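You operate a simulated robot arm through the tools that you are given. There is no shell and no other tool. Be economical: measure what you need, move in short steps, check, and stop when the job is done.

Carry out the task below with a simulated robot arm. There is one attempt and no reset: what you move stays moved.

Task
Bring the empty bin arm home from the floor guides at fast pace.
Fine: use the column panel; set the pace grip before the arm moves; lift to SWING, swing to HOME, lower to the HOME mark; leave the mains on.
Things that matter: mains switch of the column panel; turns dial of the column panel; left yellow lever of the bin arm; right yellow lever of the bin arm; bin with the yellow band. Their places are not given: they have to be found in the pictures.

The check looks at the end state, three seconds after you hand in, the way a careful person would. Anything else that was tipped, shoved, dropped, spilled or broken makes it a failure.

Robot
A 6-joint arm with a two-finger parallel gripper, fixed in place. Base frame: the origin is at the foot of the arm, x ahead of it, y to its left, z up. Units: mm, degrees, N and s.
With the tool pointing down near the work surface it reaches from about 220 to 400 mm from the base axis. Its first joint turns from -66.0 to 66.0 degrees. Payload 2.9 kg.
Tool frame: the origin (TCP) lies between the finger pads and is the grasp point; the fingertips stand 30 mm ahead of it; z points along the fingers, y is the line along which they close. The gripper opens to 110 mm. The fingers are 20 mm wide and 10 mm thick; the gripper's body (48 by 112 mm) begins 55 mm behind the TCP.
Orientation is told as [roll, pitch, yaw] about the base's x, y, z axes, in that order, counted from this pose: with the fingers straight down and closing along the base's y, the tool's x points along the base's -x, its y along +y and its z along -z.

Tools
- The arm moves only by the tool drive_tool. Its argument "motion" is a list that holds one entry, the list of rows, each a list of 6 numbers: the shift along the tool's x, y, z in m, then the turn, a rotation vector about the tool's x, y, z in degrees. In form: [[[x, y, z, rx, ry, rz], ...]]. A call has 1 to 10 rows; each row shifts and turns the commanded pose from where the row before left it, along the tool's axes as they then stand. "jaw" is the opening in per cent of the stroke, from 0 (shut) to 100 (fully open), set as the call begins (left out, the last holds). Rows are played at 5 a second. More than 50 mm and 8.6 degrees between two rows, or a gripper value outside its range, and nothing of the call is played. A pose out of reach is approached as far as the arm can. The call stops where the force on the tool passes 90 N (or 10 N more than at its start, if that is more) or the arm is blocked; 0.2 s more then pass. Each finger travels about 108 mm/s and halts on what it meets, pressing with about 44 N; the grip force reading is that of the motor and also rises with nothing between the fingers. The clock runs only during rows and for 0.2 s after the last one: add rows that do not move to give the fingers time. It gives the time, the measured TCP pose, the force on the tool (base axes), the opening and the grip force at its end, in the units of the frame above (readings bear some noise).
- Cameras (640 x 400 px; columns grow to the right, rows downward): "scene" is fixed at [87.4, 434.9, 1411.4]; the picture's right is [-0.70, -0.71, 0.00], its down [-0.20, 0.20, -0.96] and it looks along [0.68, -0.67, -0.28] (base axes); focal length 320 px, centre (320, 200). "wrist" rides on the gripper at [-36, 0, -57] in the tool frame; the picture's right is [0.00, -1.00, 0.00], its down [0.97, 0.00, -0.24] and it looks along [0.24, 0.00, 0.97] (tool axes); focal length 218 px, centre (320, 200).
- camera(camera): a new picture of that camera. No time passes.
- point_at(camera, pixels): there is no depth. For up to 12 entries [column, row, z] of the newest picture of that camera ("zoom" is the newest enlarged one), the place [x, y] in the base frame at which the ray of that pixel passes the height z, good to about 3 mm. No time passes.
- inspect(camera, box): a new picture of the part [left, top, right, bottom] of that camera's present view, enlarged. No time passes.
- job_done(): hands the job in; it is judged then, once.

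Keep the steps short. Do not move on a guess: measure, check each grasp and each placing, and mend mistakes. In all there are 80 turns and 54 pictures (those below and enlarged ones count). Leave the gripper open and the arm clear of the work at the hand-in unless told otherwise, and finish with a single line.

The tools are called after "Emit:" as a command line: name --argument value ..., lists and objects as JSON in quotes. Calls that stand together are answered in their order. drive_tool: Moves the arm, as the interface text tells. Its arguments: {"type":"object","properties":{"motion":{"type":"array","items":{"type":"array","items":{"type":"array","items":{"type":"number"}}}},"jaw":{"type":"number"}},"required":["motion"]} The other tools are called the same way: camera (camera) takes a picture; point_at (camera, pixels) gives the place at which the rays of pixels pass given heights; inspect (camera, box) takes an enlarged picture of a part of a camera's view; job_done () hands the job in.

At the start:

```text
t: 0.0
tool_pos: [314.8, -41.7, 1365.2]
ee_rot: [0.2, -0.1, 0.0]
force: [0.1, -1.0, -0.2]
grip_width: 109.9
grasp_force: 0.1
```

scene: 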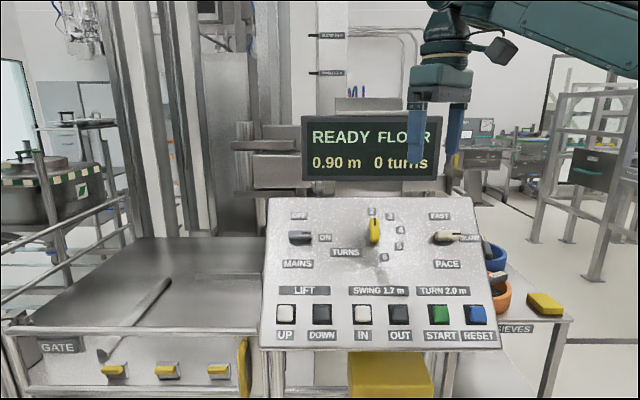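
wrist: 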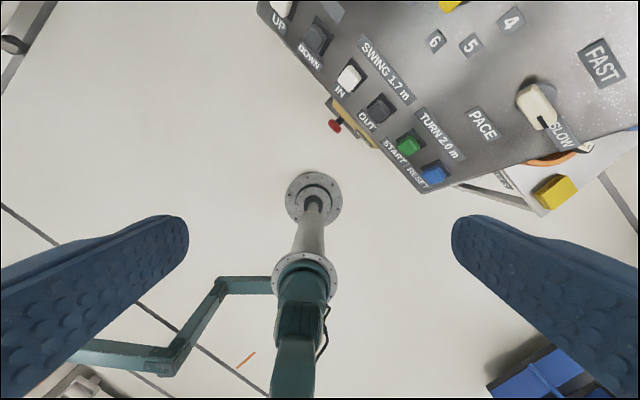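

I see a column panel with a mains switch near (300,238), a turns dial near (374,230), a pace grip near (445,238) and six buttons in a row. I'll enlarge the panel and the rest of the scene.

Emit:
inspect --camera "scene" --box '[250, 190, 510, 352]'

Emit:
inspect --camera "scene" --box '[0, 200, 320, 400]'

Emit:
inspect --camera "scene" --box '[220, 0, 480, 200]'

```text
2.46 times, centred on (380, 271) of scene
```

zoom: 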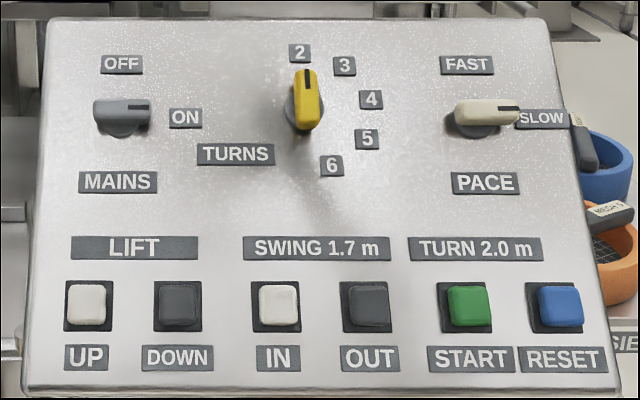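

```text
2.00 times, centred on (160, 300) of scene
```

zoom: 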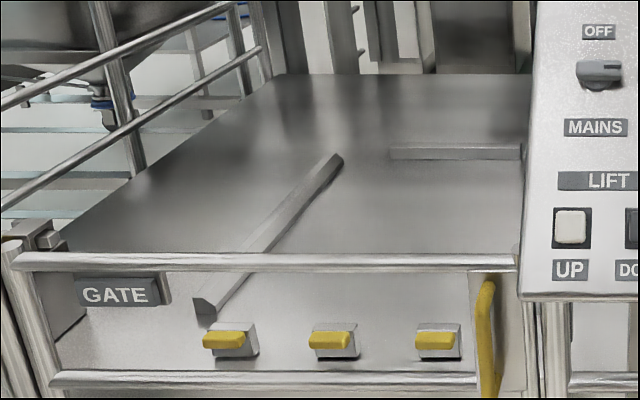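

```text
2.00 times, centred on (350, 100) of scene
```

zoom: 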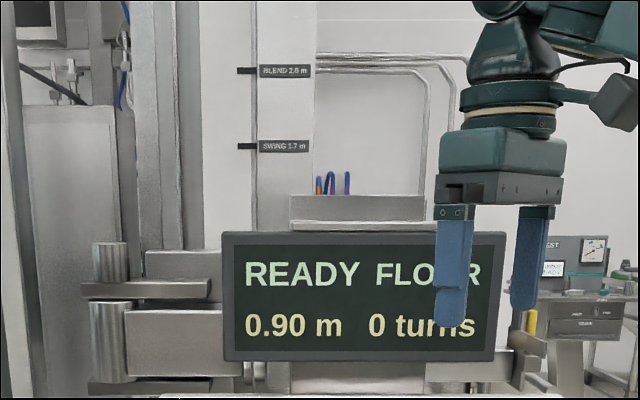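

The mains already points to ON and the dial points at 2. Pace is at SLOW and the display reads READY FLOOR 0.90 m. Triangulating from both pictures, the pace grip is near (423,-389,1050) and START near (357,-231,940), so the panel leans about 35° from horizontal. I'll turn the tool in place to face the panel squarely: yaw -45°, tilt 34°, jaws shut.

Emit:
drive_tool --motion '[[[0, 0, 0, 0, 0, 7.5], [0, 0, 0, 0, 0, 7.5], [0, 0, 0, 0, 0, 7.5], [0, 0, 0, 0, 0, 7.5], [0, 0, 0, 0, 0, 7.5], [0, 0, 0, 0, 0, 7.5], [0, 0, 0, 0, -8.5, 0], [0, 0, 0, 0, -8.5, 0], [0, 0, 0, 0, -8.5, 0], [0, 0, 0, 0, -8.5, 0]]]' --jaw 0

Emit:
camera --camera "wrist"

Emit:
camera --camera "scene"

```text
t: 2.2
tool_pos: [319.1, -29.3, 1411.1]
ee_rot: [0.1, -33.9, -45.1]
force: [-0.8, 0.0, 1.0]
grip_width: 0.0
grasp_force: 38.2
out of reach, approached as far as the arm can: row 9, 10
```

```text
48 pictures are left
```

wrist: 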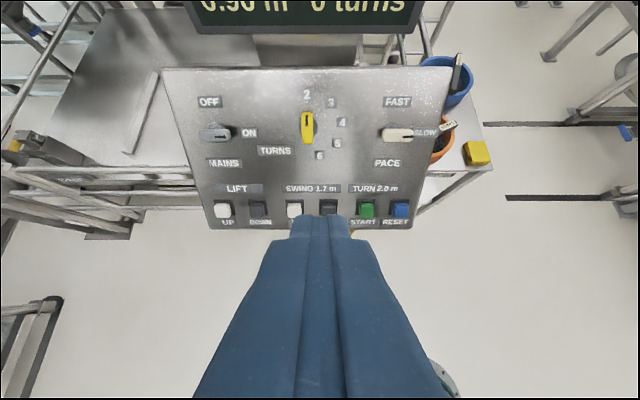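

```text
47 pictures are left
```

scene: 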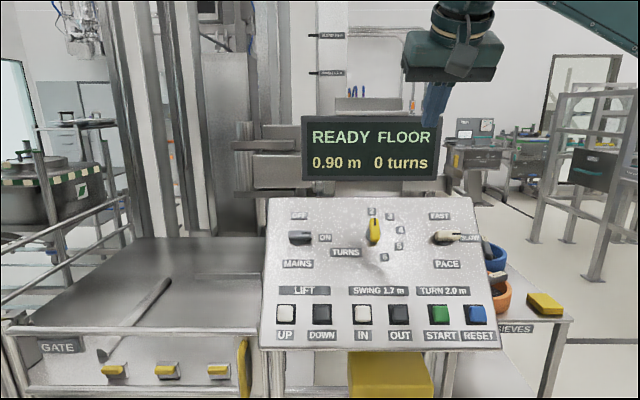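

The tool is now facing the panel. A second triangulation gives the pace grip near (406,-367,1075) and a panel slope of about 49°. The last two rows were out of reach high up there, so I'll descend to a stand-off about 150 mm in front of the pace grip.

Emit:
drive_tool --motion '[[[-0.0052, -0.0207, 0.0326, 0, 0, 0], [-0.0052, -0.0207, 0.0326, 0, 0, 0], [-0.0052, -0.0207, 0.0326, 0, 0, 0], [-0.0052, -0.0207, 0.0326, 0, 0, 0], [-0.0052, -0.0207, 0.0326, 0, 0, 0], [-0.0052, -0.0207, 0.0326, 0, 0, 0], [-0.0052, -0.0207, 0.0326, 0, 0, 0], [-0.0052, -0.0207, 0.0326, 0, 0, 0]]]'

Emit:
camera --camera "wrist"

```text
t: 4.0
tool_pos: [367.4, -273.2, 1400.7]
ee_rot: [0.2, -33.9, -45.0]
force: [0.3, -0.5, -0.7]
grip_width: 0.0
grasp_force: 37.2
out of reach, approached as far as the arm can: row 1, 2, 3, 4, 5, 6, 7, 8
```

```text
46 pictures are left
```

wrist: 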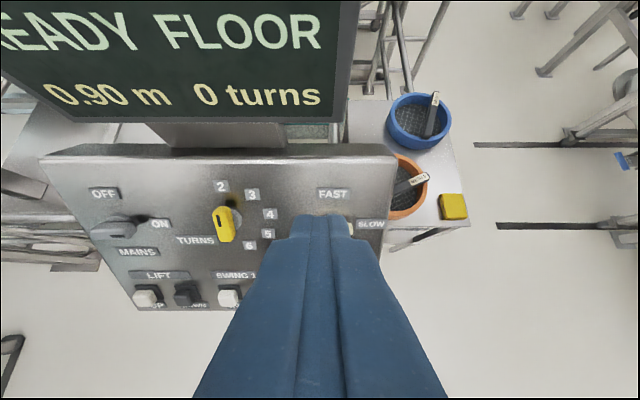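

The lean makes the low stand-off unreachable, and the arm stopped at z=1400. I'll take the lean out step by step and see where it can follow.

Emit:
drive_tool --motion '[[[0, 0, 0, 0, 8.5, 0], [0, 0, 0, 0, 8.5, 0], [0, 0, 0, 0, 0, 0]]]'

```text
t: 4.8
tool_pos: [365.8, -272.2, 1401.9]
ee_rot: [0.1, -17.0, -44.8]
force: [0.1, -0.2, 0.3]
grip_width: 0.0
grasp_force: 37.9
```

The commanded pose follows the measured one. With a 17° lean I'll try going straight down in 40 mm rows.

Emit:
drive_tool --motion '[[[0.0117, 0, 0.0382, 0, 0, 0], [0.0117, 0, 0.0382, 0, 0, 0], [0.0117, 0, 0.0382, 0, 0, 0]]]'

```text
t: 5.6
tool_pos: [376.2, -281.2, 1301.4]
ee_rot: [1.0, -16.9, -47.9]
force: [-2.2, 3.2, -1.7]
grip_width: 0.1
grasp_force: 37.1
out of reach, approached as far as the arm can: row 3
```

It stopped at z≈1301 with the 17° lean. I'll set the tool upright, with a small yaw correction, and try descending that way.

Emit:
drive_tool --motion '[[[0, 0, 0, 0, 8.5, 0], [0, 0, 0, 0, 8.4, 0], [0, 0, 0.03, 0, 0, 0], [0, 0, 0.03, 0, 0, 0], [0, 0, 0.03, 0, 0, 0], [0, 0, 0, 0, 0, 0]]]'

Emit:
camera --camera "scene"

```text
t: 7.0
tool_pos: [376.6, -281.6, 1212.4]
ee_rot: [0.1, -0.1, -44.9]
force: [0.7, -0.2, 0.4]
grip_width: 0.0
grasp_force: 37.4
out of reach, approached as far as the arm can: row 1
```

```text
45 pictures are left
```

scene: 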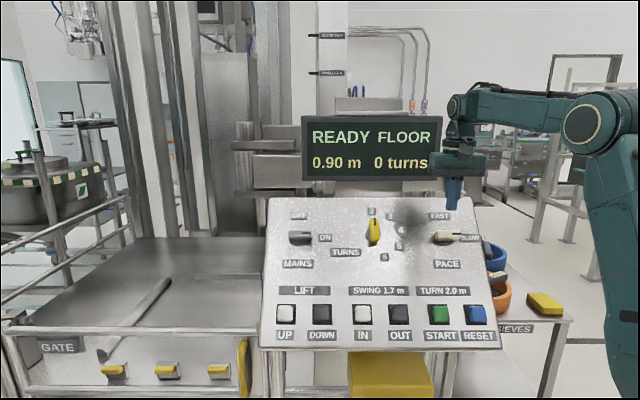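

Upright works well, now at z=1212. I'll test how much lean is possible at this lower height.

Emit:
drive_tool --motion '[[[0, 0, 0, 0, -8.5, 0], [0, 0, 0, 0, -8.5, 0], [0, 0, 0, 0, -8.5, 0], [0, 0, 0, 0, -8.5, 0]]]'

```text
t: 8.0
tool_pos: [377.0, -280.0, 1212.9]
ee_rot: [0.1, -34.2, -45.1]
force: [0.3, 0.7, 0.3]
grip_width: 0.1
grasp_force: 37.1
```

The full lean works here. I'll lean on to about 49° to square up with the panel, then look.

Emit:
drive_tool --motion '[[[0, 0, 0, 0, -7.4, 0], [0, 0, 0, 0, -7.4, 0], [0, 0, 0, 0, 0, 0]]]'

Emit:
camera --camera "wrist"

```text
t: 8.8
tool_pos: [376.0, -280.4, 1212.2]
ee_rot: [0.1, -49.0, -45.0]
force: [0.1, -0.3, -0.1]
grip_width: 0.0
grasp_force: 37.6
```

```text
44 pictures are left
```

wrist: 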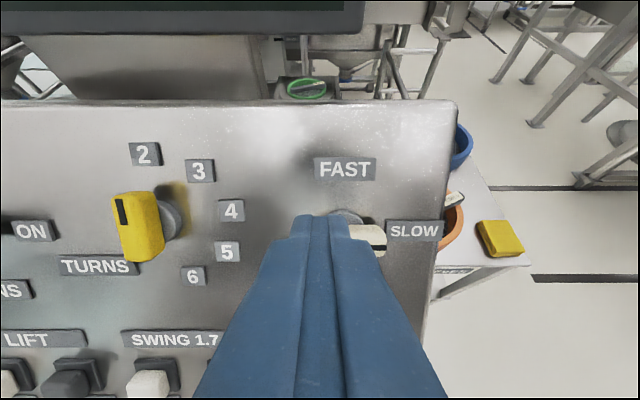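

The panel is now square to the tool. The grip pivot lies about 25 mm right of and 50 mm below the tool axis, and the bar stands about 40 mm proud of the panel. I'll turn the tool about its own axis so the fingers can close across the bar, with the jaws partly open.

Emit:
drive_tool --motion '[[[0, 0, 0, 0, 0, 8.5], [0, 0, 0, 0, 0, 8.5], [0, 0, 0, 0, 0, 8.5], [0, 0, 0, 0, 0, 8.5], [0, 0, 0, 0, 0, 8.5], [0, 0, 0, 0, 0, 8.5], [0, 0, 0, 0, 0, 8.5], [0, 0, 0, 0, 0, 8.5], [0, 0, 0, 0, 0, 8.5], [0, 0, 0, 0, 0, 8.5]]]' --jaw 70

Emit:
drive_tool --motion '[[[0, 0, 0, 0, 0, 5], [0, 0, 0, 0, 0, 0]]]'

Emit:
camera --camera "wrist"

```text
t: 11.0
tool_pos: [376.5, -279.7, 1211.8]
ee_rot: [48.8, -3.5, -131.7]
force: [0.1, -0.1, 0.9]
grip_width: 77.0
grasp_force: 0.1
```

```text
t: 11.6
tool_pos: [376.7, -279.4, 1212.9]
ee_rot: [48.9, 0.2, -135.0]
force: [-0.3, 0.1, -0.2]
grip_width: 77.0
grasp_force: 0.0
```

```text
43 pictures are left
```

wrist: 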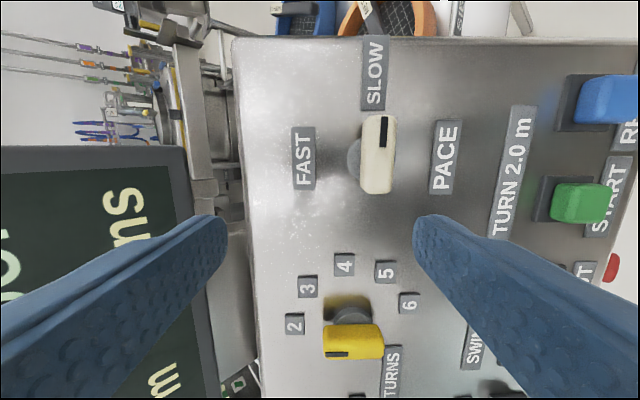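

The bar is clear at (378,157), with the jaw line across it. It lies 48 mm down-panel and 26 mm toward SLOW from the tool axis. I'll shift sideways, then close in 75 mm and look again.

Emit:
drive_tool --motion '[[[-0.013, -0.024, 0, 0, 0, 0], [-0.013, -0.024, 0, 0, 0, 0], [0, 0, 0.025, 0, 0, 0], [0, 0, 0.025, 0, 0, 0], [0, 0, 0.025, 0, 0, 0], [0, 0, 0, 0, 0, 0]]]'

Emit:
camera --camera "wrist"

Emit:
inspect --camera "scene" --box '[380, 130, 540, 290]'

```text
t: 13.0
tool_pos: [377.6, -316.3, 1125.7]
ee_rot: [49.0, 0.1, -135.0]
force: [0.4, 0.5, -0.5]
grip_width: 76.9
grasp_force: 0.1
```

```text
42 pictures are left
```

wrist: 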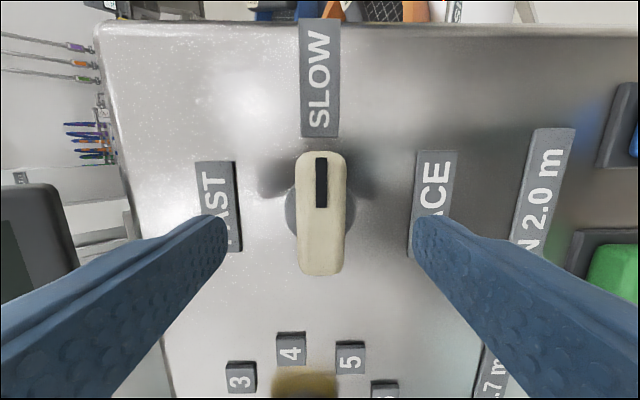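

```text
2.50 times, centred on (460, 210) of scene
```

zoom: 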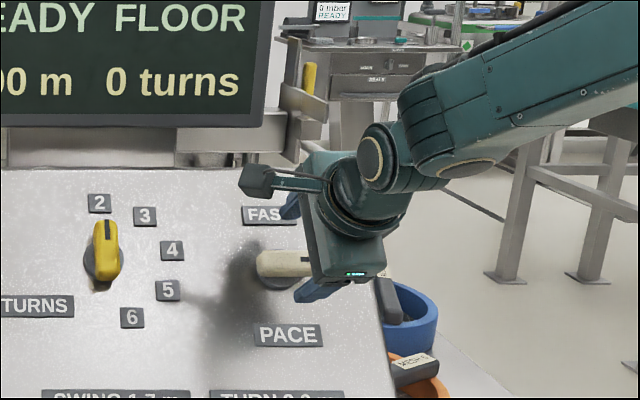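

The bar is centred between the fingers, at column 320. I'll move in 42 mm more in small rows, watching the force.

Emit:
drive_tool --motion '[[[0, 0, 0.012, 0, 0, 0], [0, 0, 0.012, 0, 0, 0], [0, 0, 0.01, 0, 0, 0], [0, 0, 0.008, 0, 0, 0], [0, 0, 0, 0, 0, 0]]]'

Emit:
camera --camera "wrist"

```text
t: 14.2
tool_pos: [399.3, -338.4, 1099.0]
ee_rot: [48.9, 0.1, -135.0]
force: [-0.2, -0.5, -0.3]
grip_width: 76.9
grasp_force: 0.0
```

```text
40 pictures are left
```

wrist: 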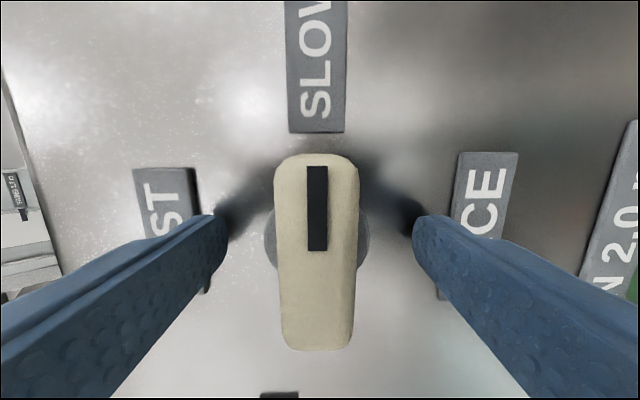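

The fingertips now straddle the bar. I'll go 5 mm deeper and close on it.

Emit:
drive_tool --motion '[[[0, 0, 0.005, 0, 0, 0]]]'

Emit:
drive_tool --motion '[[[0, 0, 0, 0, 0, 0], [0, 0, 0, 0, 0, 0], [0, 0, 0, 0, 0, 0]]]' --jaw 0

Emit:
camera --camera "wrist"

```text
t: 14.6
tool_pos: [402.0, -339.2, 1096.6]
ee_rot: [49.1, 0.1, -134.9]
force: [-14.5, 13.9, 11.9]
grip_width: 75.0
grasp_force: 0.1
```

```text
t: 15.4
tool_pos: [402.7, -340.2, 1097.4]
ee_rot: [49.2, 0.0, -134.8]
force: [-11.8, 12.2, 24.4]
grip_width: 43.5
grasp_force: 45.4
```

```text
39 pictures are left
```

wrist: 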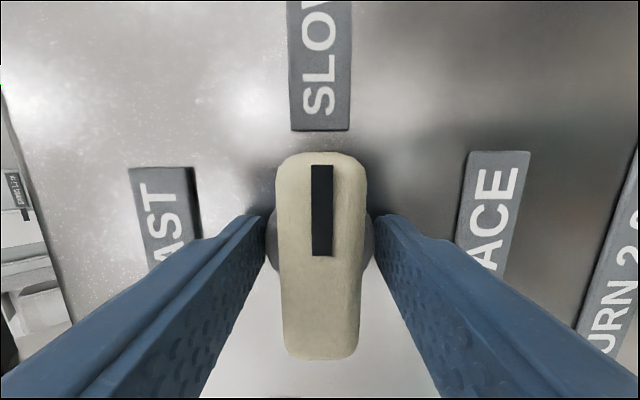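

I read about 20 N against the panel, and the jaws stopped at 43.5 mm, so they are on the round hub and not the bar. I'll open, back off 10 mm and close again.

Emit:
drive_tool --motion '[[[0, 0, 0, 0, 0, 0], [0, 0, -0.006, 0, 0, 0], [0, 0, -0.006, 0, 0, 0]]]' --jaw 60

Emit:
drive_tool --motion '[[[0, 0, 0, 0, 0, 0], [0, 0, 0, 0, 0, 0], [0, 0, 0, 0, 0, 0]]]' --jaw 0

Emit:
camera --camera "wrist"

```text
t: 16.2
tool_pos: [397.1, -334.8, 1103.1]
ee_rot: [48.9, 0.1, -135.1]
force: [-0.2, -0.1, -0.4]
grip_width: 66.2
grasp_force: 0.0
```

```text
t: 17.0
tool_pos: [396.9, -333.9, 1103.5]
ee_rot: [48.9, 0.2, -134.9]
force: [3.2, -2.5, -3.5]
grip_width: 24.2
grasp_force: 45.3
```

```text
38 pictures are left
```

wrist: 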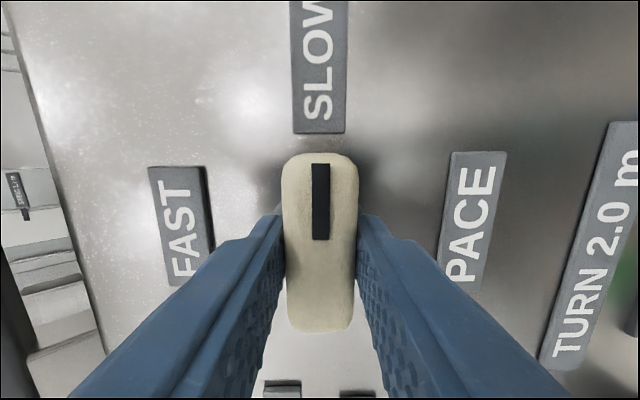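

Width is 24.2 mm with the jaws on the bar. I'll turn it toward FAST (counter-clockwise, -tool z) in 8.5° rows, first about 42°.

Emit:
drive_tool --motion '[[[0, 0, 0, 0, 0, -8.5], [0, 0, 0, 0, 0, -8.5], [0, 0, 0, 0, 0, -8.5], [0, 0, 0, 0, 0, -8.5], [0, 0, 0, 0, 0, -8.5]]]'

Emit:
camera --camera "wrist"

```text
t: 18.2
tool_pos: [397.0, -335.9, 1104.5]
ee_rot: [40.4, -30.6, -103.8]
force: [22.5, -20.5, -11.6]
grip_width: 23.6
grasp_force: 44.8
```

```text
37 pictures are left
```

wrist: 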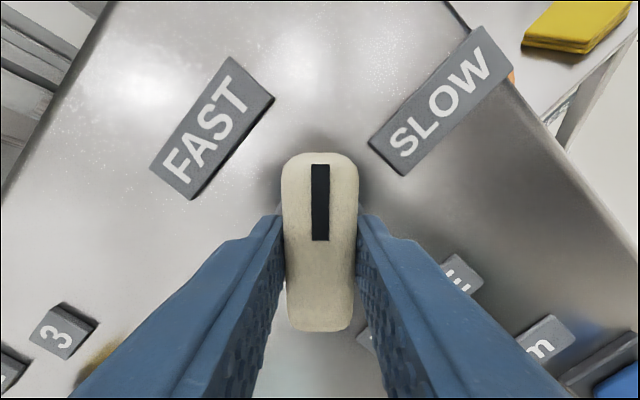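

The bar follows, with the mark midway between SLOW and FAST. I'll continue the remaining 47.5°.

Emit:
drive_tool --motion '[[[0, 0, 0, 0, 0, -8.5], [0, 0, 0, 0, 0, -8.5], [0, 0, 0, 0, 0, -8.5], [0, 0, 0, 0, 0, -8.5], [0, 0, 0, 0, 0, -8.5], [0, 0, 0, 0, 0, -5], [0, 0, 0, 0, 0, 0]]]'

Emit:
camera --camera "wrist"

```text
t: 19.8
tool_pos: [397.6, -333.2, 1105.3]
ee_rot: [0.2, -49.3, -44.9]
force: [41.9, -10.6, -6.8]
grip_width: 23.8
grasp_force: 45.5
```

```text
36 pictures are left
```

wrist: 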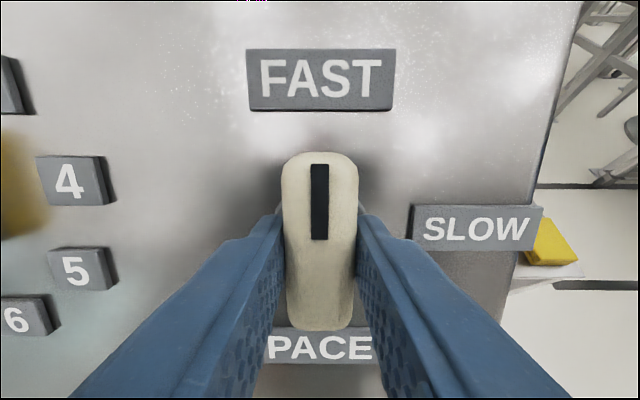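

The mark points at FAST. I'll release and back straight out.

Emit:
drive_tool --motion '[[[0, 0, 0, 0, 0, 0], [0, 0, 0, 0, 0, 0], [0, 0, -0.02, 0, 0, 0], [0, 0, -0.03, 0, 0, 0], [0, 0, -0.04, 0, 0, 0], [0, 0, 0, 0, 0, 0]]]' --jaw 60

Emit:
camera --camera "wrist"

Emit:
camera --camera "scene"

```text
t: 21.2
tool_pos: [347.2, -286.4, 1162.6]
ee_rot: [0.1, -48.9, -44.9]
force: [0.3, 0.5, -0.2]
grip_width: 65.9
grasp_force: 0.0
```

```text
35 pictures are left
```

wrist: 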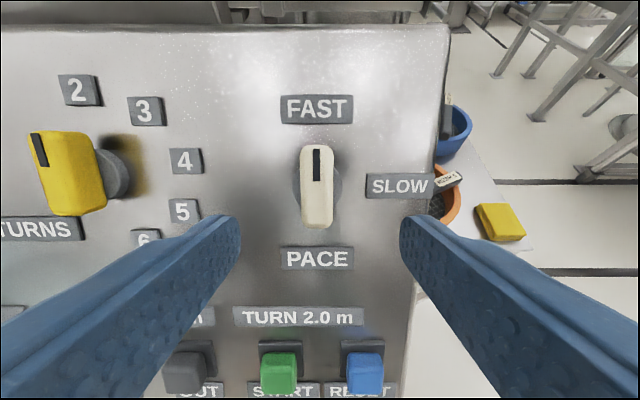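

```text
34 pictures are left
```

scene: 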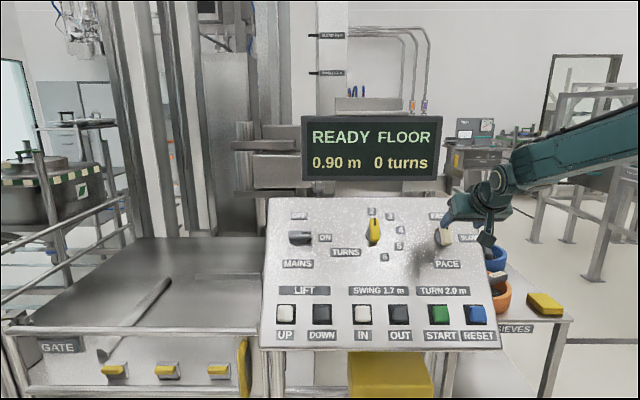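

Pace is at FAST and the display is unchanged. Next I'll shut the jaws and travel parallel to the panel to a stand-off in front of UP (scene (285,314)).

Emit:
drive_tool --motion '[[[0.0197, 0.041, 0, 0, 0, 0], [0.0197, 0.041, 0, 0, 0, 0], [0.0197, 0.041, 0, 0, 0, 0], [0.0197, 0.041, 0, 0, 0, 0], [0.0197, 0.041, 0, 0, 0, 0], [0.0197, 0.041, 0, 0, 0, 0], [0.0197, 0.041, 0, 0, 0, 0], [0.0197, 0.041, 0, 0, 0, 0], [0.0197, 0.041, 0, 0, 0, 0], [0.0197, 0.041, 0, 0, 0, 0]]]' --jaw 0

Emit:
camera --camera "wrist"

Emit:
camera --camera "scene"

```text
t: 23.4
tool_pos: [543.0, 96.4, 1016.2]
ee_rot: [0.2, -48.9, -45.2]
force: [0.4, 0.8, 1.0]
grip_width: 0.0
grasp_force: 37.3
```

```text
33 pictures are left
```

wrist: 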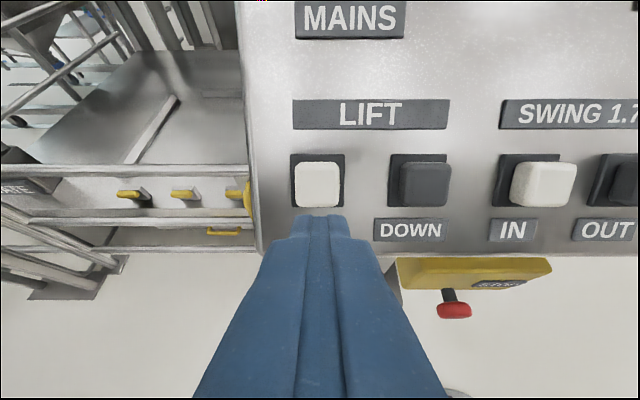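

```text
32 pictures are left
```

scene: 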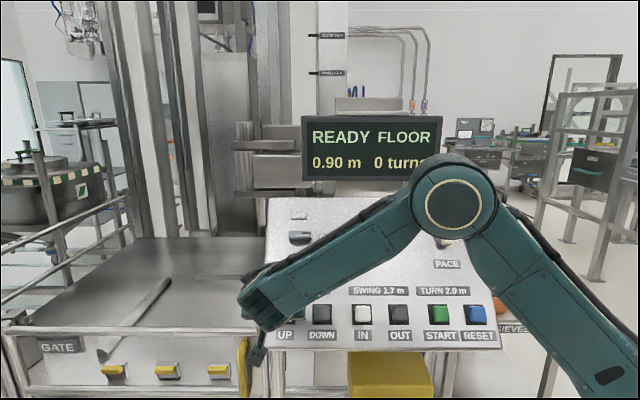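

UP is at (318,184), practically on the tool axis, about 7 mm up-panel. I'll correct for that and close in 60 mm.

Emit:
drive_tool --motion '[[[-0.007, 0.001, 0, 0, 0, 0], [0, 0, 0.03, 0, 0, 0], [0, 0, 0.03, 0, 0, 0], [0, 0, 0, 0, 0, 0]]]'

Emit:
camera --camera "wrist"

```text
t: 24.4
tool_pos: [581.1, 59.1, 982.3]
ee_rot: [0.3, -48.9, -45.0]
force: [0.6, 0.6, 1.1]
grip_width: 0.0
grasp_force: 37.8
```

```text
31 pictures are left
```

wrist: 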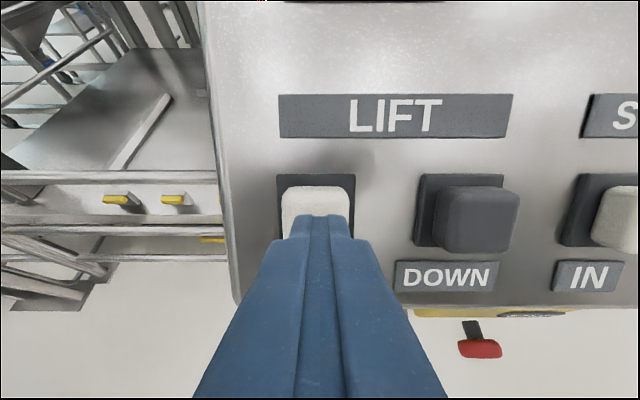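

The tip is over the UP face. I'll press in small rows and then look at the display while holding.

Emit:
drive_tool --motion '[[[0, 0, 0.012, 0, 0, 0], [0, 0, 0.006, 0, 0, 0], [0, 0, 0.004, 0, 0, 0]]]'

Emit:
inspect --camera "scene" --box '[220, 0, 480, 200]'

```text
t: 25.2
tool_pos: [593.8, 49.0, 969.0]
ee_rot: [0.2, -49.1, -45.1]
force: [-1.5, -0.1, 2.1]
grip_width: 0.0
grasp_force: 37.5
```

```text
2.00 times, centred on (350, 100) of scene
```

zoom: 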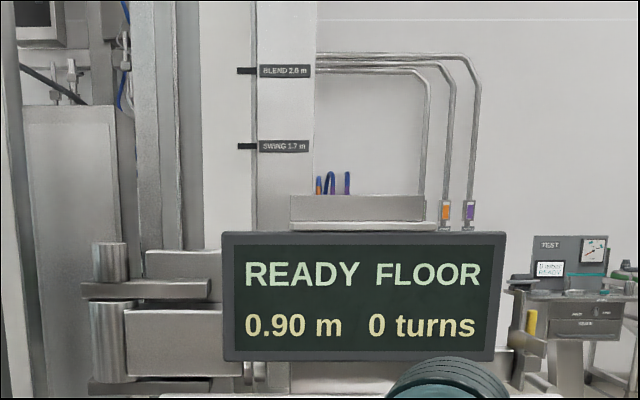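

There is only light contact and no change on the display. I'll press further in 2 mm rows.

Emit:
drive_tool --motion '[[[0, 0, 0.003, 0, 0, 0], [0, 0, 0.003, 0, 0, 0]]]'

Emit:
inspect --camera "scene" --box '[220, 0, 480, 200]'

```text
t: 25.8
tool_pos: [596.4, 45.4, 962.4]
ee_rot: [0.2, -49.0, -45.1]
force: [-2.3, 2.1, 6.4]
grip_width: 0.0
grasp_force: 37.8
```

```text
2.00 times, centred on (350, 100) of scene
```

zoom: 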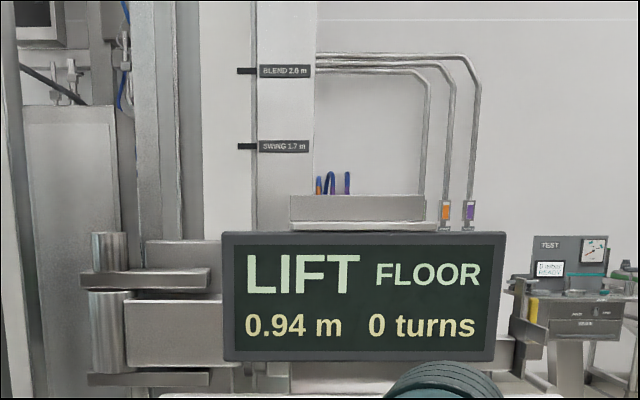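

The display reads LIFT at 0.94 m. I'll hold for 1 s and read the rate.

Emit:
drive_tool --motion '[[[0, 0, 0, 0, 0, 0], [0, 0, 0, 0, 0, 0], [0, 0, 0, 0, 0, 0], [0, 0, 0, 0, 0, 0]]]'

Emit:
inspect --camera "scene" --box '[220, 0, 480, 200]'

```text
t: 26.8
tool_pos: [597.1, 45.6, 963.9]
ee_rot: [0.2, -49.0, -45.1]
force: [-2.4, 4.1, 7.9]
grip_width: 0.2
grasp_force: 37.9
```

```text
2.00 times, centred on (350, 100) of scene
```

zoom: 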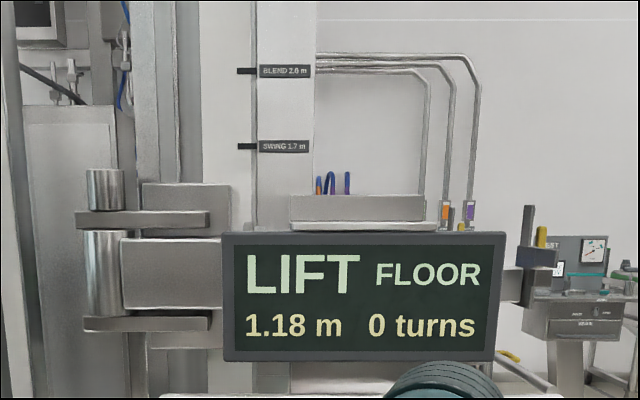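

The rate is 0.24 m/s. SWING 1.7 m is 0.52 m away, about 2.2 s. I'll hold 1.2 s more and then ease off to see whether it is hold-to-run.

Emit:
drive_tool --motion '[[[0, 0, 0, 0, 0, 0], [0, 0, 0, 0, 0, 0], [0, 0, 0, 0, 0, 0], [0, 0, 0, 0, 0, 0], [0, 0, 0, 0, 0, 0], [0, 0, 0, 0, 0, 0], [0, 0, -0.006, 0, 0, 0]]]'

Emit:
inspect --camera "scene" --box '[220, 0, 480, 200]'

```text
t: 28.4
tool_pos: [593.6, 48.7, 966.3]
ee_rot: [0.0, -48.8, -45.0]
force: [0.0, 2.5, 1.3]
grip_width: 0.0
grasp_force: 37.7
```

```text
2.00 times, centred on (350, 100) of scene
```

zoom: 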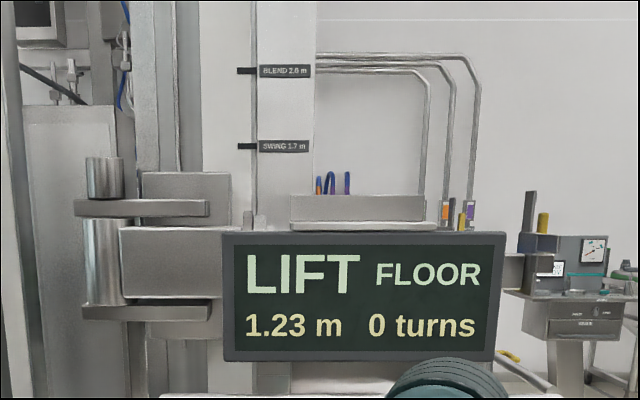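

It reads only 1.23 m and still LIFT, so the motion isn't uniform. I'll wait 0.4 s with the button eased off and read again.

Emit:
drive_tool --motion '[[[0, 0, 0, 0, 0, 0]]]'

Emit:
inspect --camera "scene" --box '[220, 0, 480, 200]'

```text
t: 28.8
tool_pos: [593.9, 49.1, 967.4]
ee_rot: [0.0, -48.9, -45.0]
force: [-3.9, 1.4, 0.1]
grip_width: 0.0
grasp_force: 37.9
```

```text
2.00 times, centred on (350, 100) of scene
```

zoom: 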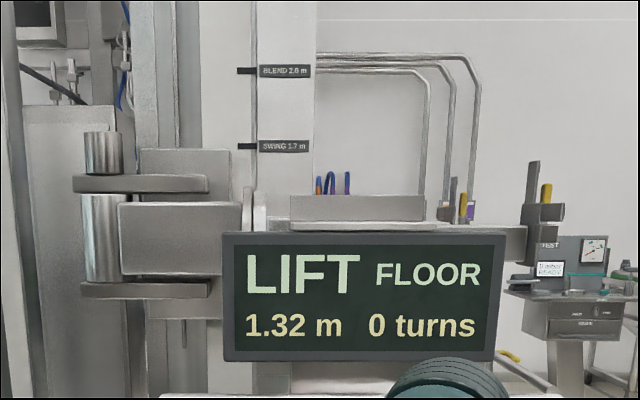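

It still rises with the button eased off, at 1.32 m. I'll back off fully to get a clear answer.

Emit:
drive_tool --motion '[[[0, 0, -0.02, 0, 0, 0]]]'

Emit:
inspect --camera "scene" --box '[220, 0, 480, 200]'

```text
t: 29.2
tool_pos: [582.7, 58.8, 981.7]
ee_rot: [0.2, -48.8, -45.2]
force: [0.7, -1.4, -0.6]
grip_width: 0.1
grasp_force: 37.4
```

```text
2.00 times, centred on (350, 100) of scene
```

zoom: 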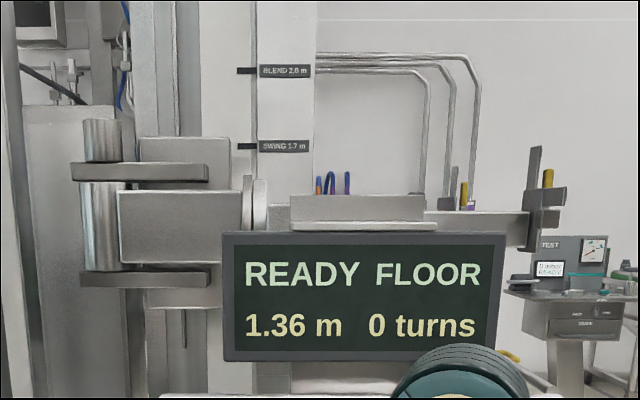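

It is hold-to-run: the display reads READY at 1.36 m, with 0.34 m left. I'll press again for a short hold and read.

Emit:
drive_tool --motion '[[[0, 0, 0.024, 0, 0, 0], [0, 0, 0, 0, 0, 0], [0, 0, 0, 0, 0, 0], [0, 0, -0.015, 0, 0, 0]]]'

Emit:
inspect --camera "scene" --box '[220, 0, 480, 200]'

```text
t: 30.2
tool_pos: [585.9, 55.0, 974.2]
ee_rot: [0.1, -48.9, -45.0]
force: [-0.2, 0.1, -0.1]
grip_width: 0.1
grasp_force: 38.0
```

```text
2.00 times, centred on (350, 100) of scene
```

zoom: 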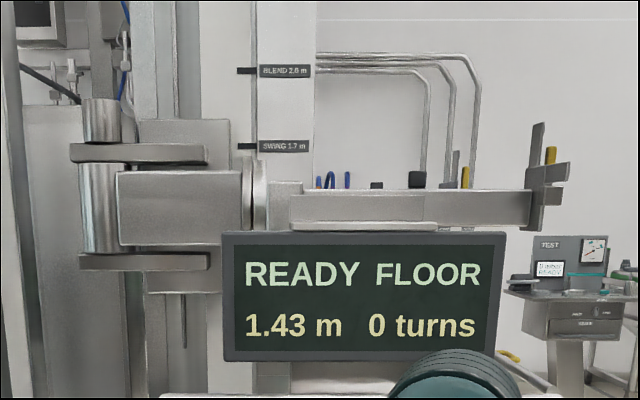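

It reads 1.43 m with clean stop on release. 0.27 m remains, so I'll use a longer press.

Emit:
drive_tool --motion '[[[0, 0, 0.015, 0, 0, 0], [0, 0, 0, 0, 0, 0], [0, 0, 0, 0, 0, 0], [0, 0, 0, 0, 0, 0], [0, 0, 0, 0, 0, 0], [0, 0, -0.015, 0, 0, 0]]]'

Emit:
inspect --camera "scene" --box '[220, 0, 480, 200]'

```text
t: 31.6
tool_pos: [586.0, 54.3, 973.8]
ee_rot: [0.1, -48.9, -45.0]
force: [-0.3, 0.7, 0.1]
grip_width: 0.0
grasp_force: 37.8
```

```text
2.00 times, centred on (350, 100) of scene
```

zoom: 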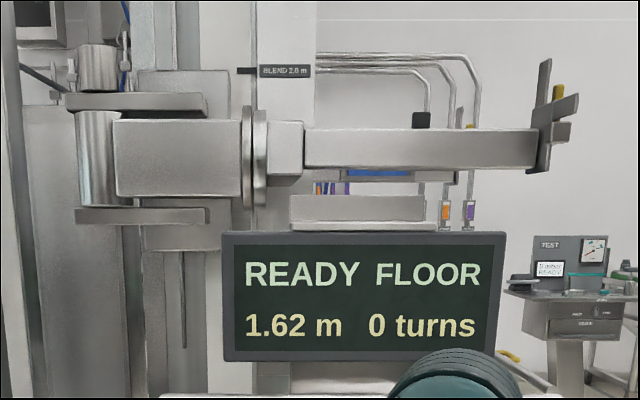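

1.62 m. A two-hold press earlier gave about 0.07–0.09 m, so I'll repeat that.

Emit:
drive_tool --motion '[[[0, 0, 0.015, 0, 0, 0], [0, 0, 0, 0, 0, 0], [0, 0, 0, 0, 0, 0], [0, 0, -0.015, 0, 0, 0]]]'

Emit:
inspect --camera "scene" --box '[220, 0, 480, 200]'

```text
t: 32.6
tool_pos: [586.8, 55.9, 973.7]
ee_rot: [0.2, -48.9, -45.0]
force: [1.0, 0.0, 0.4]
grip_width: 0.0
grasp_force: 37.8
```

```text
2.00 times, centred on (350, 100) of scene
```

zoom: 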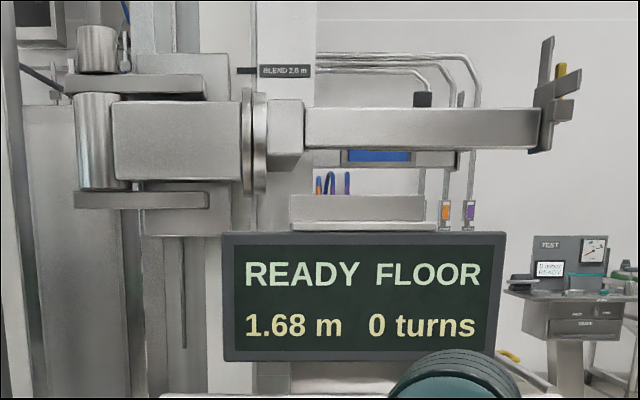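

1.68 m. One short tap more.

Emit:
drive_tool --motion '[[[0, 0, 0.015, 0, 0, 0], [0, 0, 0, 0, 0, 0], [0, 0, -0.015, 0, 0, 0]]]'

Emit:
inspect --camera "scene" --box '[220, 0, 480, 200]'

```text
t: 33.4
tool_pos: [586.9, 54.4, 973.1]
ee_rot: [0.0, -48.9, -44.9]
force: [-0.1, 0.7, 0.8]
grip_width: 0.2
grasp_force: 37.9
```

```text
2.00 times, centred on (350, 100) of scene
```

zoom: 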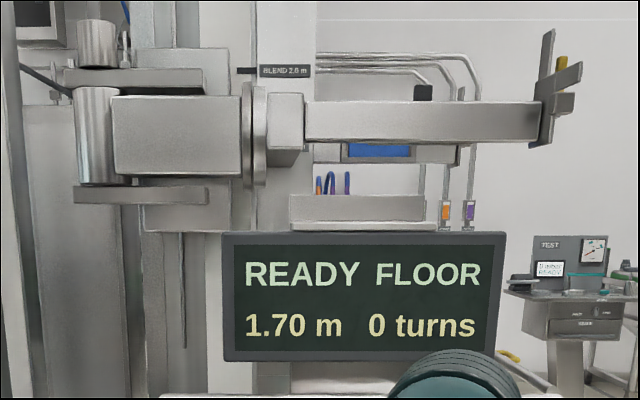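

1.70 m reached. Now to IN, 182 mm to the right along the row. I'll lift off 40 mm, travel and look.

Emit:
drive_tool --motion '[[[0, 0, -0.04, 0, 0, 0], [0, -0.0455, 0, 0, 0, 0], [0, -0.0455, 0, 0, 0, 0], [0, -0.0455, 0, 0, 0, 0], [0, -0.0455, 0, 0, 0, 0], [0, 0, 0, 0, 0, 0]]]'

Emit:
camera --camera "wrist"

```text
t: 34.8
tool_pos: [438.6, -53.4, 1001.9]
ee_rot: [0.2, -48.8, -45.0]
force: [0.3, 0.5, -0.2]
grip_width: 0.0
grasp_force: 38.5
```

```text
20 pictures are left
```

wrist: 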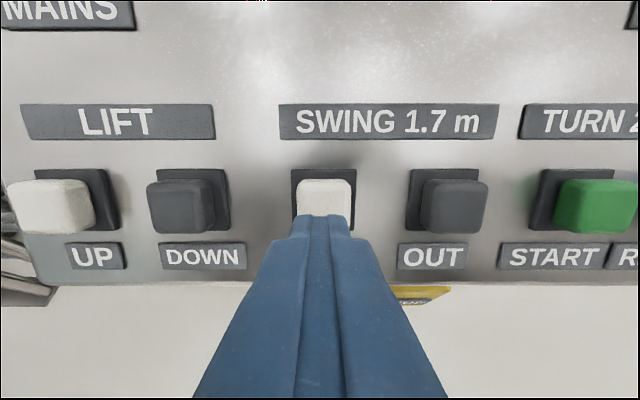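

The tip is in line with IN, at (324,190). I'll press briefly and see which way the arm swings.

Emit:
drive_tool --motion '[[[0, 0, 0.04, 0, 0, 0], [0, 0, 0.015, 0, 0, 0], [0, 0, 0, 0, 0, 0], [0, 0, 0, 0, 0, 0], [0, 0, 0, 0, 0, 0], [0, 0, -0.015, 0, 0, 0]]]'

Emit:
camera --camera "scene"

```text
t: 36.2
tool_pos: [458.9, -75.1, 976.5]
ee_rot: [0.1, -48.9, -45.0]
force: [-0.1, 0.3, 0.3]
grip_width: 0.0
grasp_force: 37.1
```

```text
19 pictures are left
```

scene: 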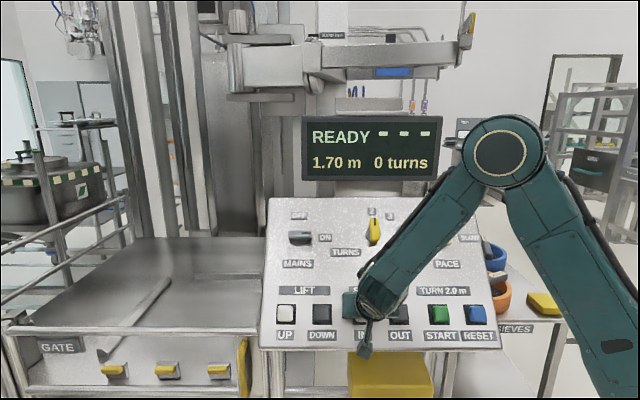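

The station now reads "- - -", between FLOOR and the next, and the arm is swinging toward us. I'll continue with IN for a longer hold.

Emit:
drive_tool --motion '[[[0, 0, 0.015, 0, 0, 0], [0, 0, 0, 0, 0, 0], [0, 0, 0, 0, 0, 0], [0, 0, 0, 0, 0, 0], [0, 0, 0, 0, 0, 0], [0, 0, 0, 0, 0, 0], [0, 0, -0.015, 0, 0, 0]]]'

Emit:
camera --camera "scene"

```text
t: 37.8
tool_pos: [459.2, -74.5, 973.8]
ee_rot: [0.1, -48.9, -45.0]
force: [-0.2, 0.4, -0.6]
grip_width: 0.0
grasp_force: 37.4
```

```text
18 pictures are left
```

scene: 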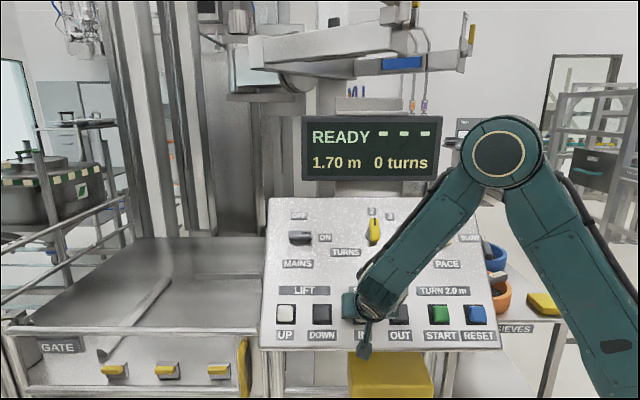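

Still between stations and swinging steadily. I'll continue holding IN.

Emit:
drive_tool --motion '[[[0, 0, 0.015, 0, 0, 0], [0, 0, 0, 0, 0, 0], [0, 0, 0, 0, 0, 0], [0, 0, 0, 0, 0, 0], [0, 0, 0, 0, 0, 0], [0, 0, 0, 0, 0, 0], [0, 0, 0, 0, 0, 0], [0, 0, 0, 0, 0, 0], [0, 0, -0.015, 0, 0, 0]]]'

Emit:
camera --camera "scene"

```text
t: 39.8
tool_pos: [458.8, -73.7, 973.8]
ee_rot: [0.1, -48.8, -44.9]
force: [-0.1, 0.0, -0.3]
grip_width: 0.5
grasp_force: 37.2
```

```text
17 pictures are left
```

scene: 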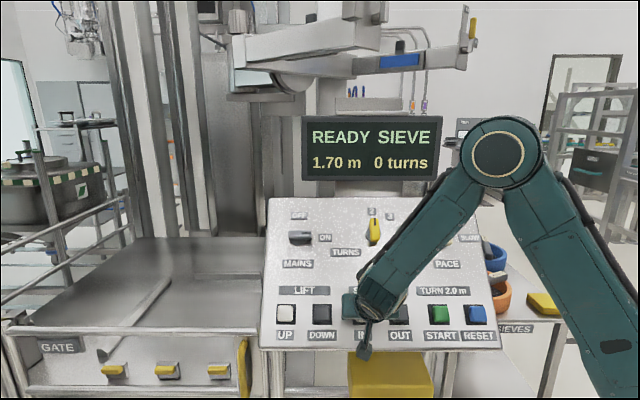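

The arm has stopped at station SIEVE, so it halts at stations. HOME should lie further IN, so I'll press again.

Emit:
drive_tool --motion '[[[0, 0, 0.015, 0, 0, 0], [0, 0, 0, 0, 0, 0], [0, 0, 0, 0, 0, 0], [0, 0, 0, 0, 0, 0], [0, 0, 0, 0, 0, 0], [0, 0, 0, 0, 0, 0], [0, 0, 0, 0, 0, 0], [0, 0, 0, 0, 0, 0], [0, 0, -0.015, 0, 0, 0]]]'

Emit:
camera --camera "scene"

```text
t: 41.8
tool_pos: [458.9, -74.1, 972.7]
ee_rot: [0.2, -49.0, -45.1]
force: [-0.7, 0.2, -0.8]
grip_width: 0.1
grasp_force: 37.7
```

```text
16 pictures are left
```

scene: 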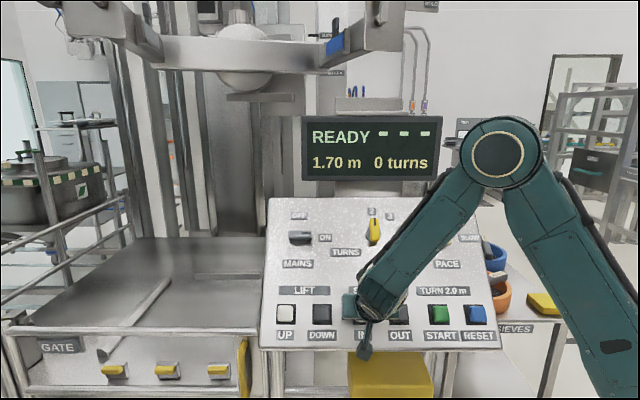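

It is swinging past SIEVE toward us at 1.70 m, above the robot's elbow (rows above the horizon at 107). I'll continue IN.

Emit:
drive_tool --motion '[[[0, 0, 0.015, 0, 0, 0], [0, 0, 0, 0, 0, 0], [0, 0, 0, 0, 0, 0], [0, 0, 0, 0, 0, 0], [0, 0, 0, 0, 0, 0], [0, 0, 0, 0, 0, 0], [0, 0, 0, 0, 0, 0], [0, 0, 0, 0, 0, 0], [0, 0, -0.015, 0, 0, 0]]]'

Emit:
camera --camera "scene"

```text
t: 43.8
tool_pos: [457.9, -74.1, 973.7]
ee_rot: [0.1, -48.9, -45.0]
force: [0.2, 0.4, 0.4]
grip_width: 0.2
grasp_force: 37.4
```

```text
15 pictures are left
```

scene: 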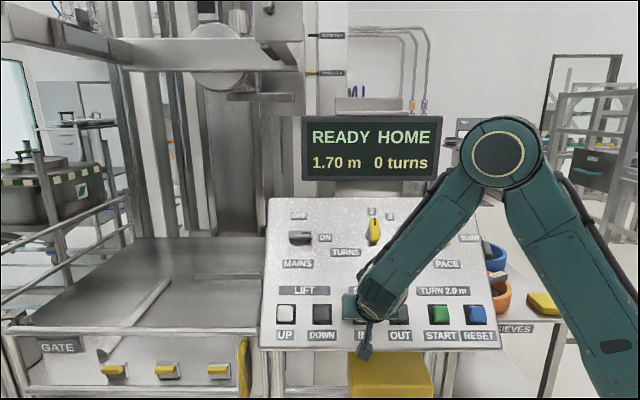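

READY HOME at 1.70 m. Before lowering I want to see how the fork stands relative to the robot and the HOME mark on the column.

Emit:
inspect --camera "scene" --box '[0, 0, 440, 200]'

```text
1.45 times, centred on (220, 100) of scene
```

zoom: 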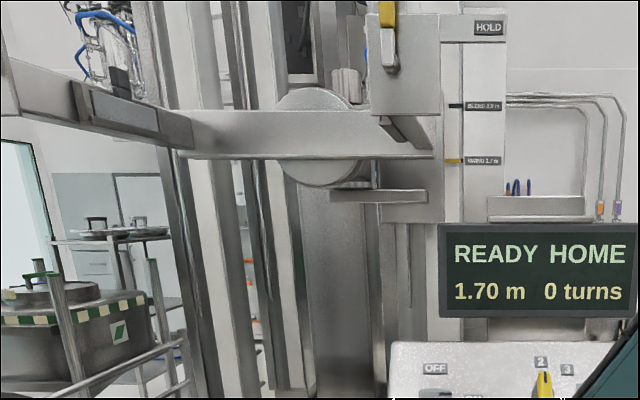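

The fork's right end plate with its yellow lever stands at columns 255–303, and the robot stays to the right of it. I'll move to DOWN (93 mm left), then lower in steps with checks.

Emit:
drive_tool --motion '[[[0, 0, -0.04, 0, 0, 0], [0, 0.0465, 0, 0, 0, 0], [0, 0.0465, 0, 0, 0, 0], [0, 0, 0, 0, 0, 0]]]'

Emit:
camera --camera "wrist"

```text
t: 44.8
tool_pos: [504.5, 15.3, 1000.0]
ee_rot: [0.1, -48.8, -45.0]
force: [0.4, 0.8, 0.0]
grip_width: 0.0
grasp_force: 37.6
```

```text
13 pictures are left
```

wrist: 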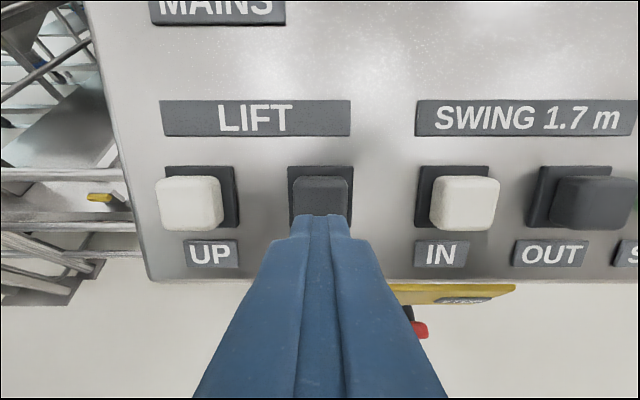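

The tip is over DOWN at (320,193). I'll press for about 0.8 s, release and look.

Emit:
drive_tool --motion '[[[0, 0, 0.04, 0, 0, 0], [0, 0, 0.015, 0, 0, 0], [0, 0, 0, 0, 0, 0], [0, 0, 0, 0, 0, 0], [0, 0, 0, 0, 0, 0], [0, 0, 0, 0, 0, 0], [0, 0, -0.015, 0, 0, 0]]]'

Emit:
camera --camera "scene"

```text
t: 46.4
tool_pos: [525.0, -9.1, 972.1]
ee_rot: [0.1, -48.8, -45.1]
force: [0.5, -0.4, 0.2]
grip_width: 0.0
grasp_force: 37.0
```

```text
12 pictures are left
```

scene: 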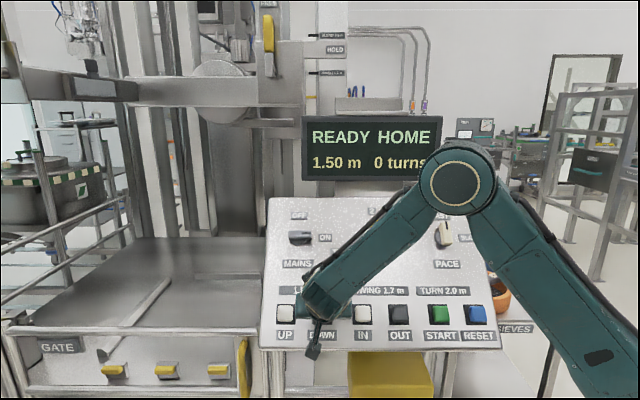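

1.50 m. The fork moved 42 px for 0.2 m, so it lies about 1.4 m deep, well behind the panel and robot. I'll continue lowering in the same step.

Emit:
drive_tool --motion '[[[0, 0, 0.015, 0, 0, 0], [0, 0, 0, 0, 0, 0], [0, 0, 0, 0, 0, 0], [0, 0, 0, 0, 0, 0], [0, 0, 0, 0, 0, 0], [0, 0, -0.015, 0, 0, 0]]]'

Emit:
camera --camera "scene"

```text
t: 47.8
tool_pos: [525.0, -7.2, 972.9]
ee_rot: [0.1, -48.9, -45.0]
force: [0.3, 0.5, 0.1]
grip_width: 0.0
grasp_force: 37.6
```

```text
11 pictures are left
```

scene: 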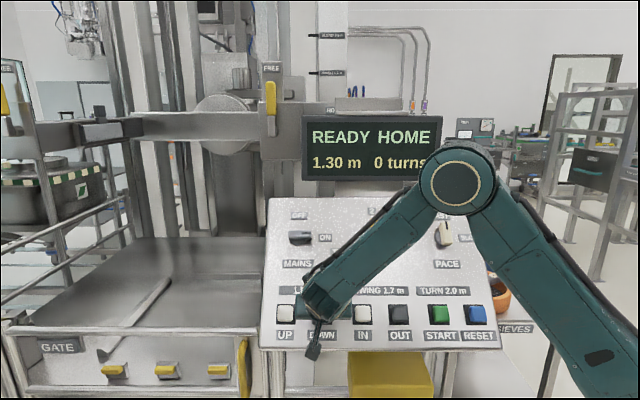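

1.30 m. On the way up the lift stalled near 1.20 m, so a mark is probably there. I'll take another step and see whether it stops by itself.

Emit:
drive_tool --motion '[[[0, 0, 0.015, 0, 0, 0], [0, 0, 0, 0, 0, 0], [0, 0, 0, 0, 0, 0], [0, 0, -0.015, 0, 0, 0]]]'

Emit:
inspect --camera "scene" --box '[0, 40, 450, 240]'

```text
t: 48.8
tool_pos: [524.1, -7.5, 973.4]
ee_rot: [0.2, -48.9, -45.0]
force: [0.7, -0.8, -0.1]
grip_width: 0.1
grasp_force: 37.6
```

```text
1.42 times, centred on (225, 140) of scene
```

zoom: 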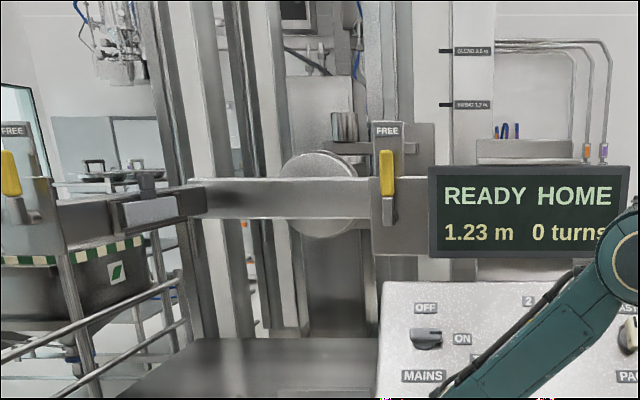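

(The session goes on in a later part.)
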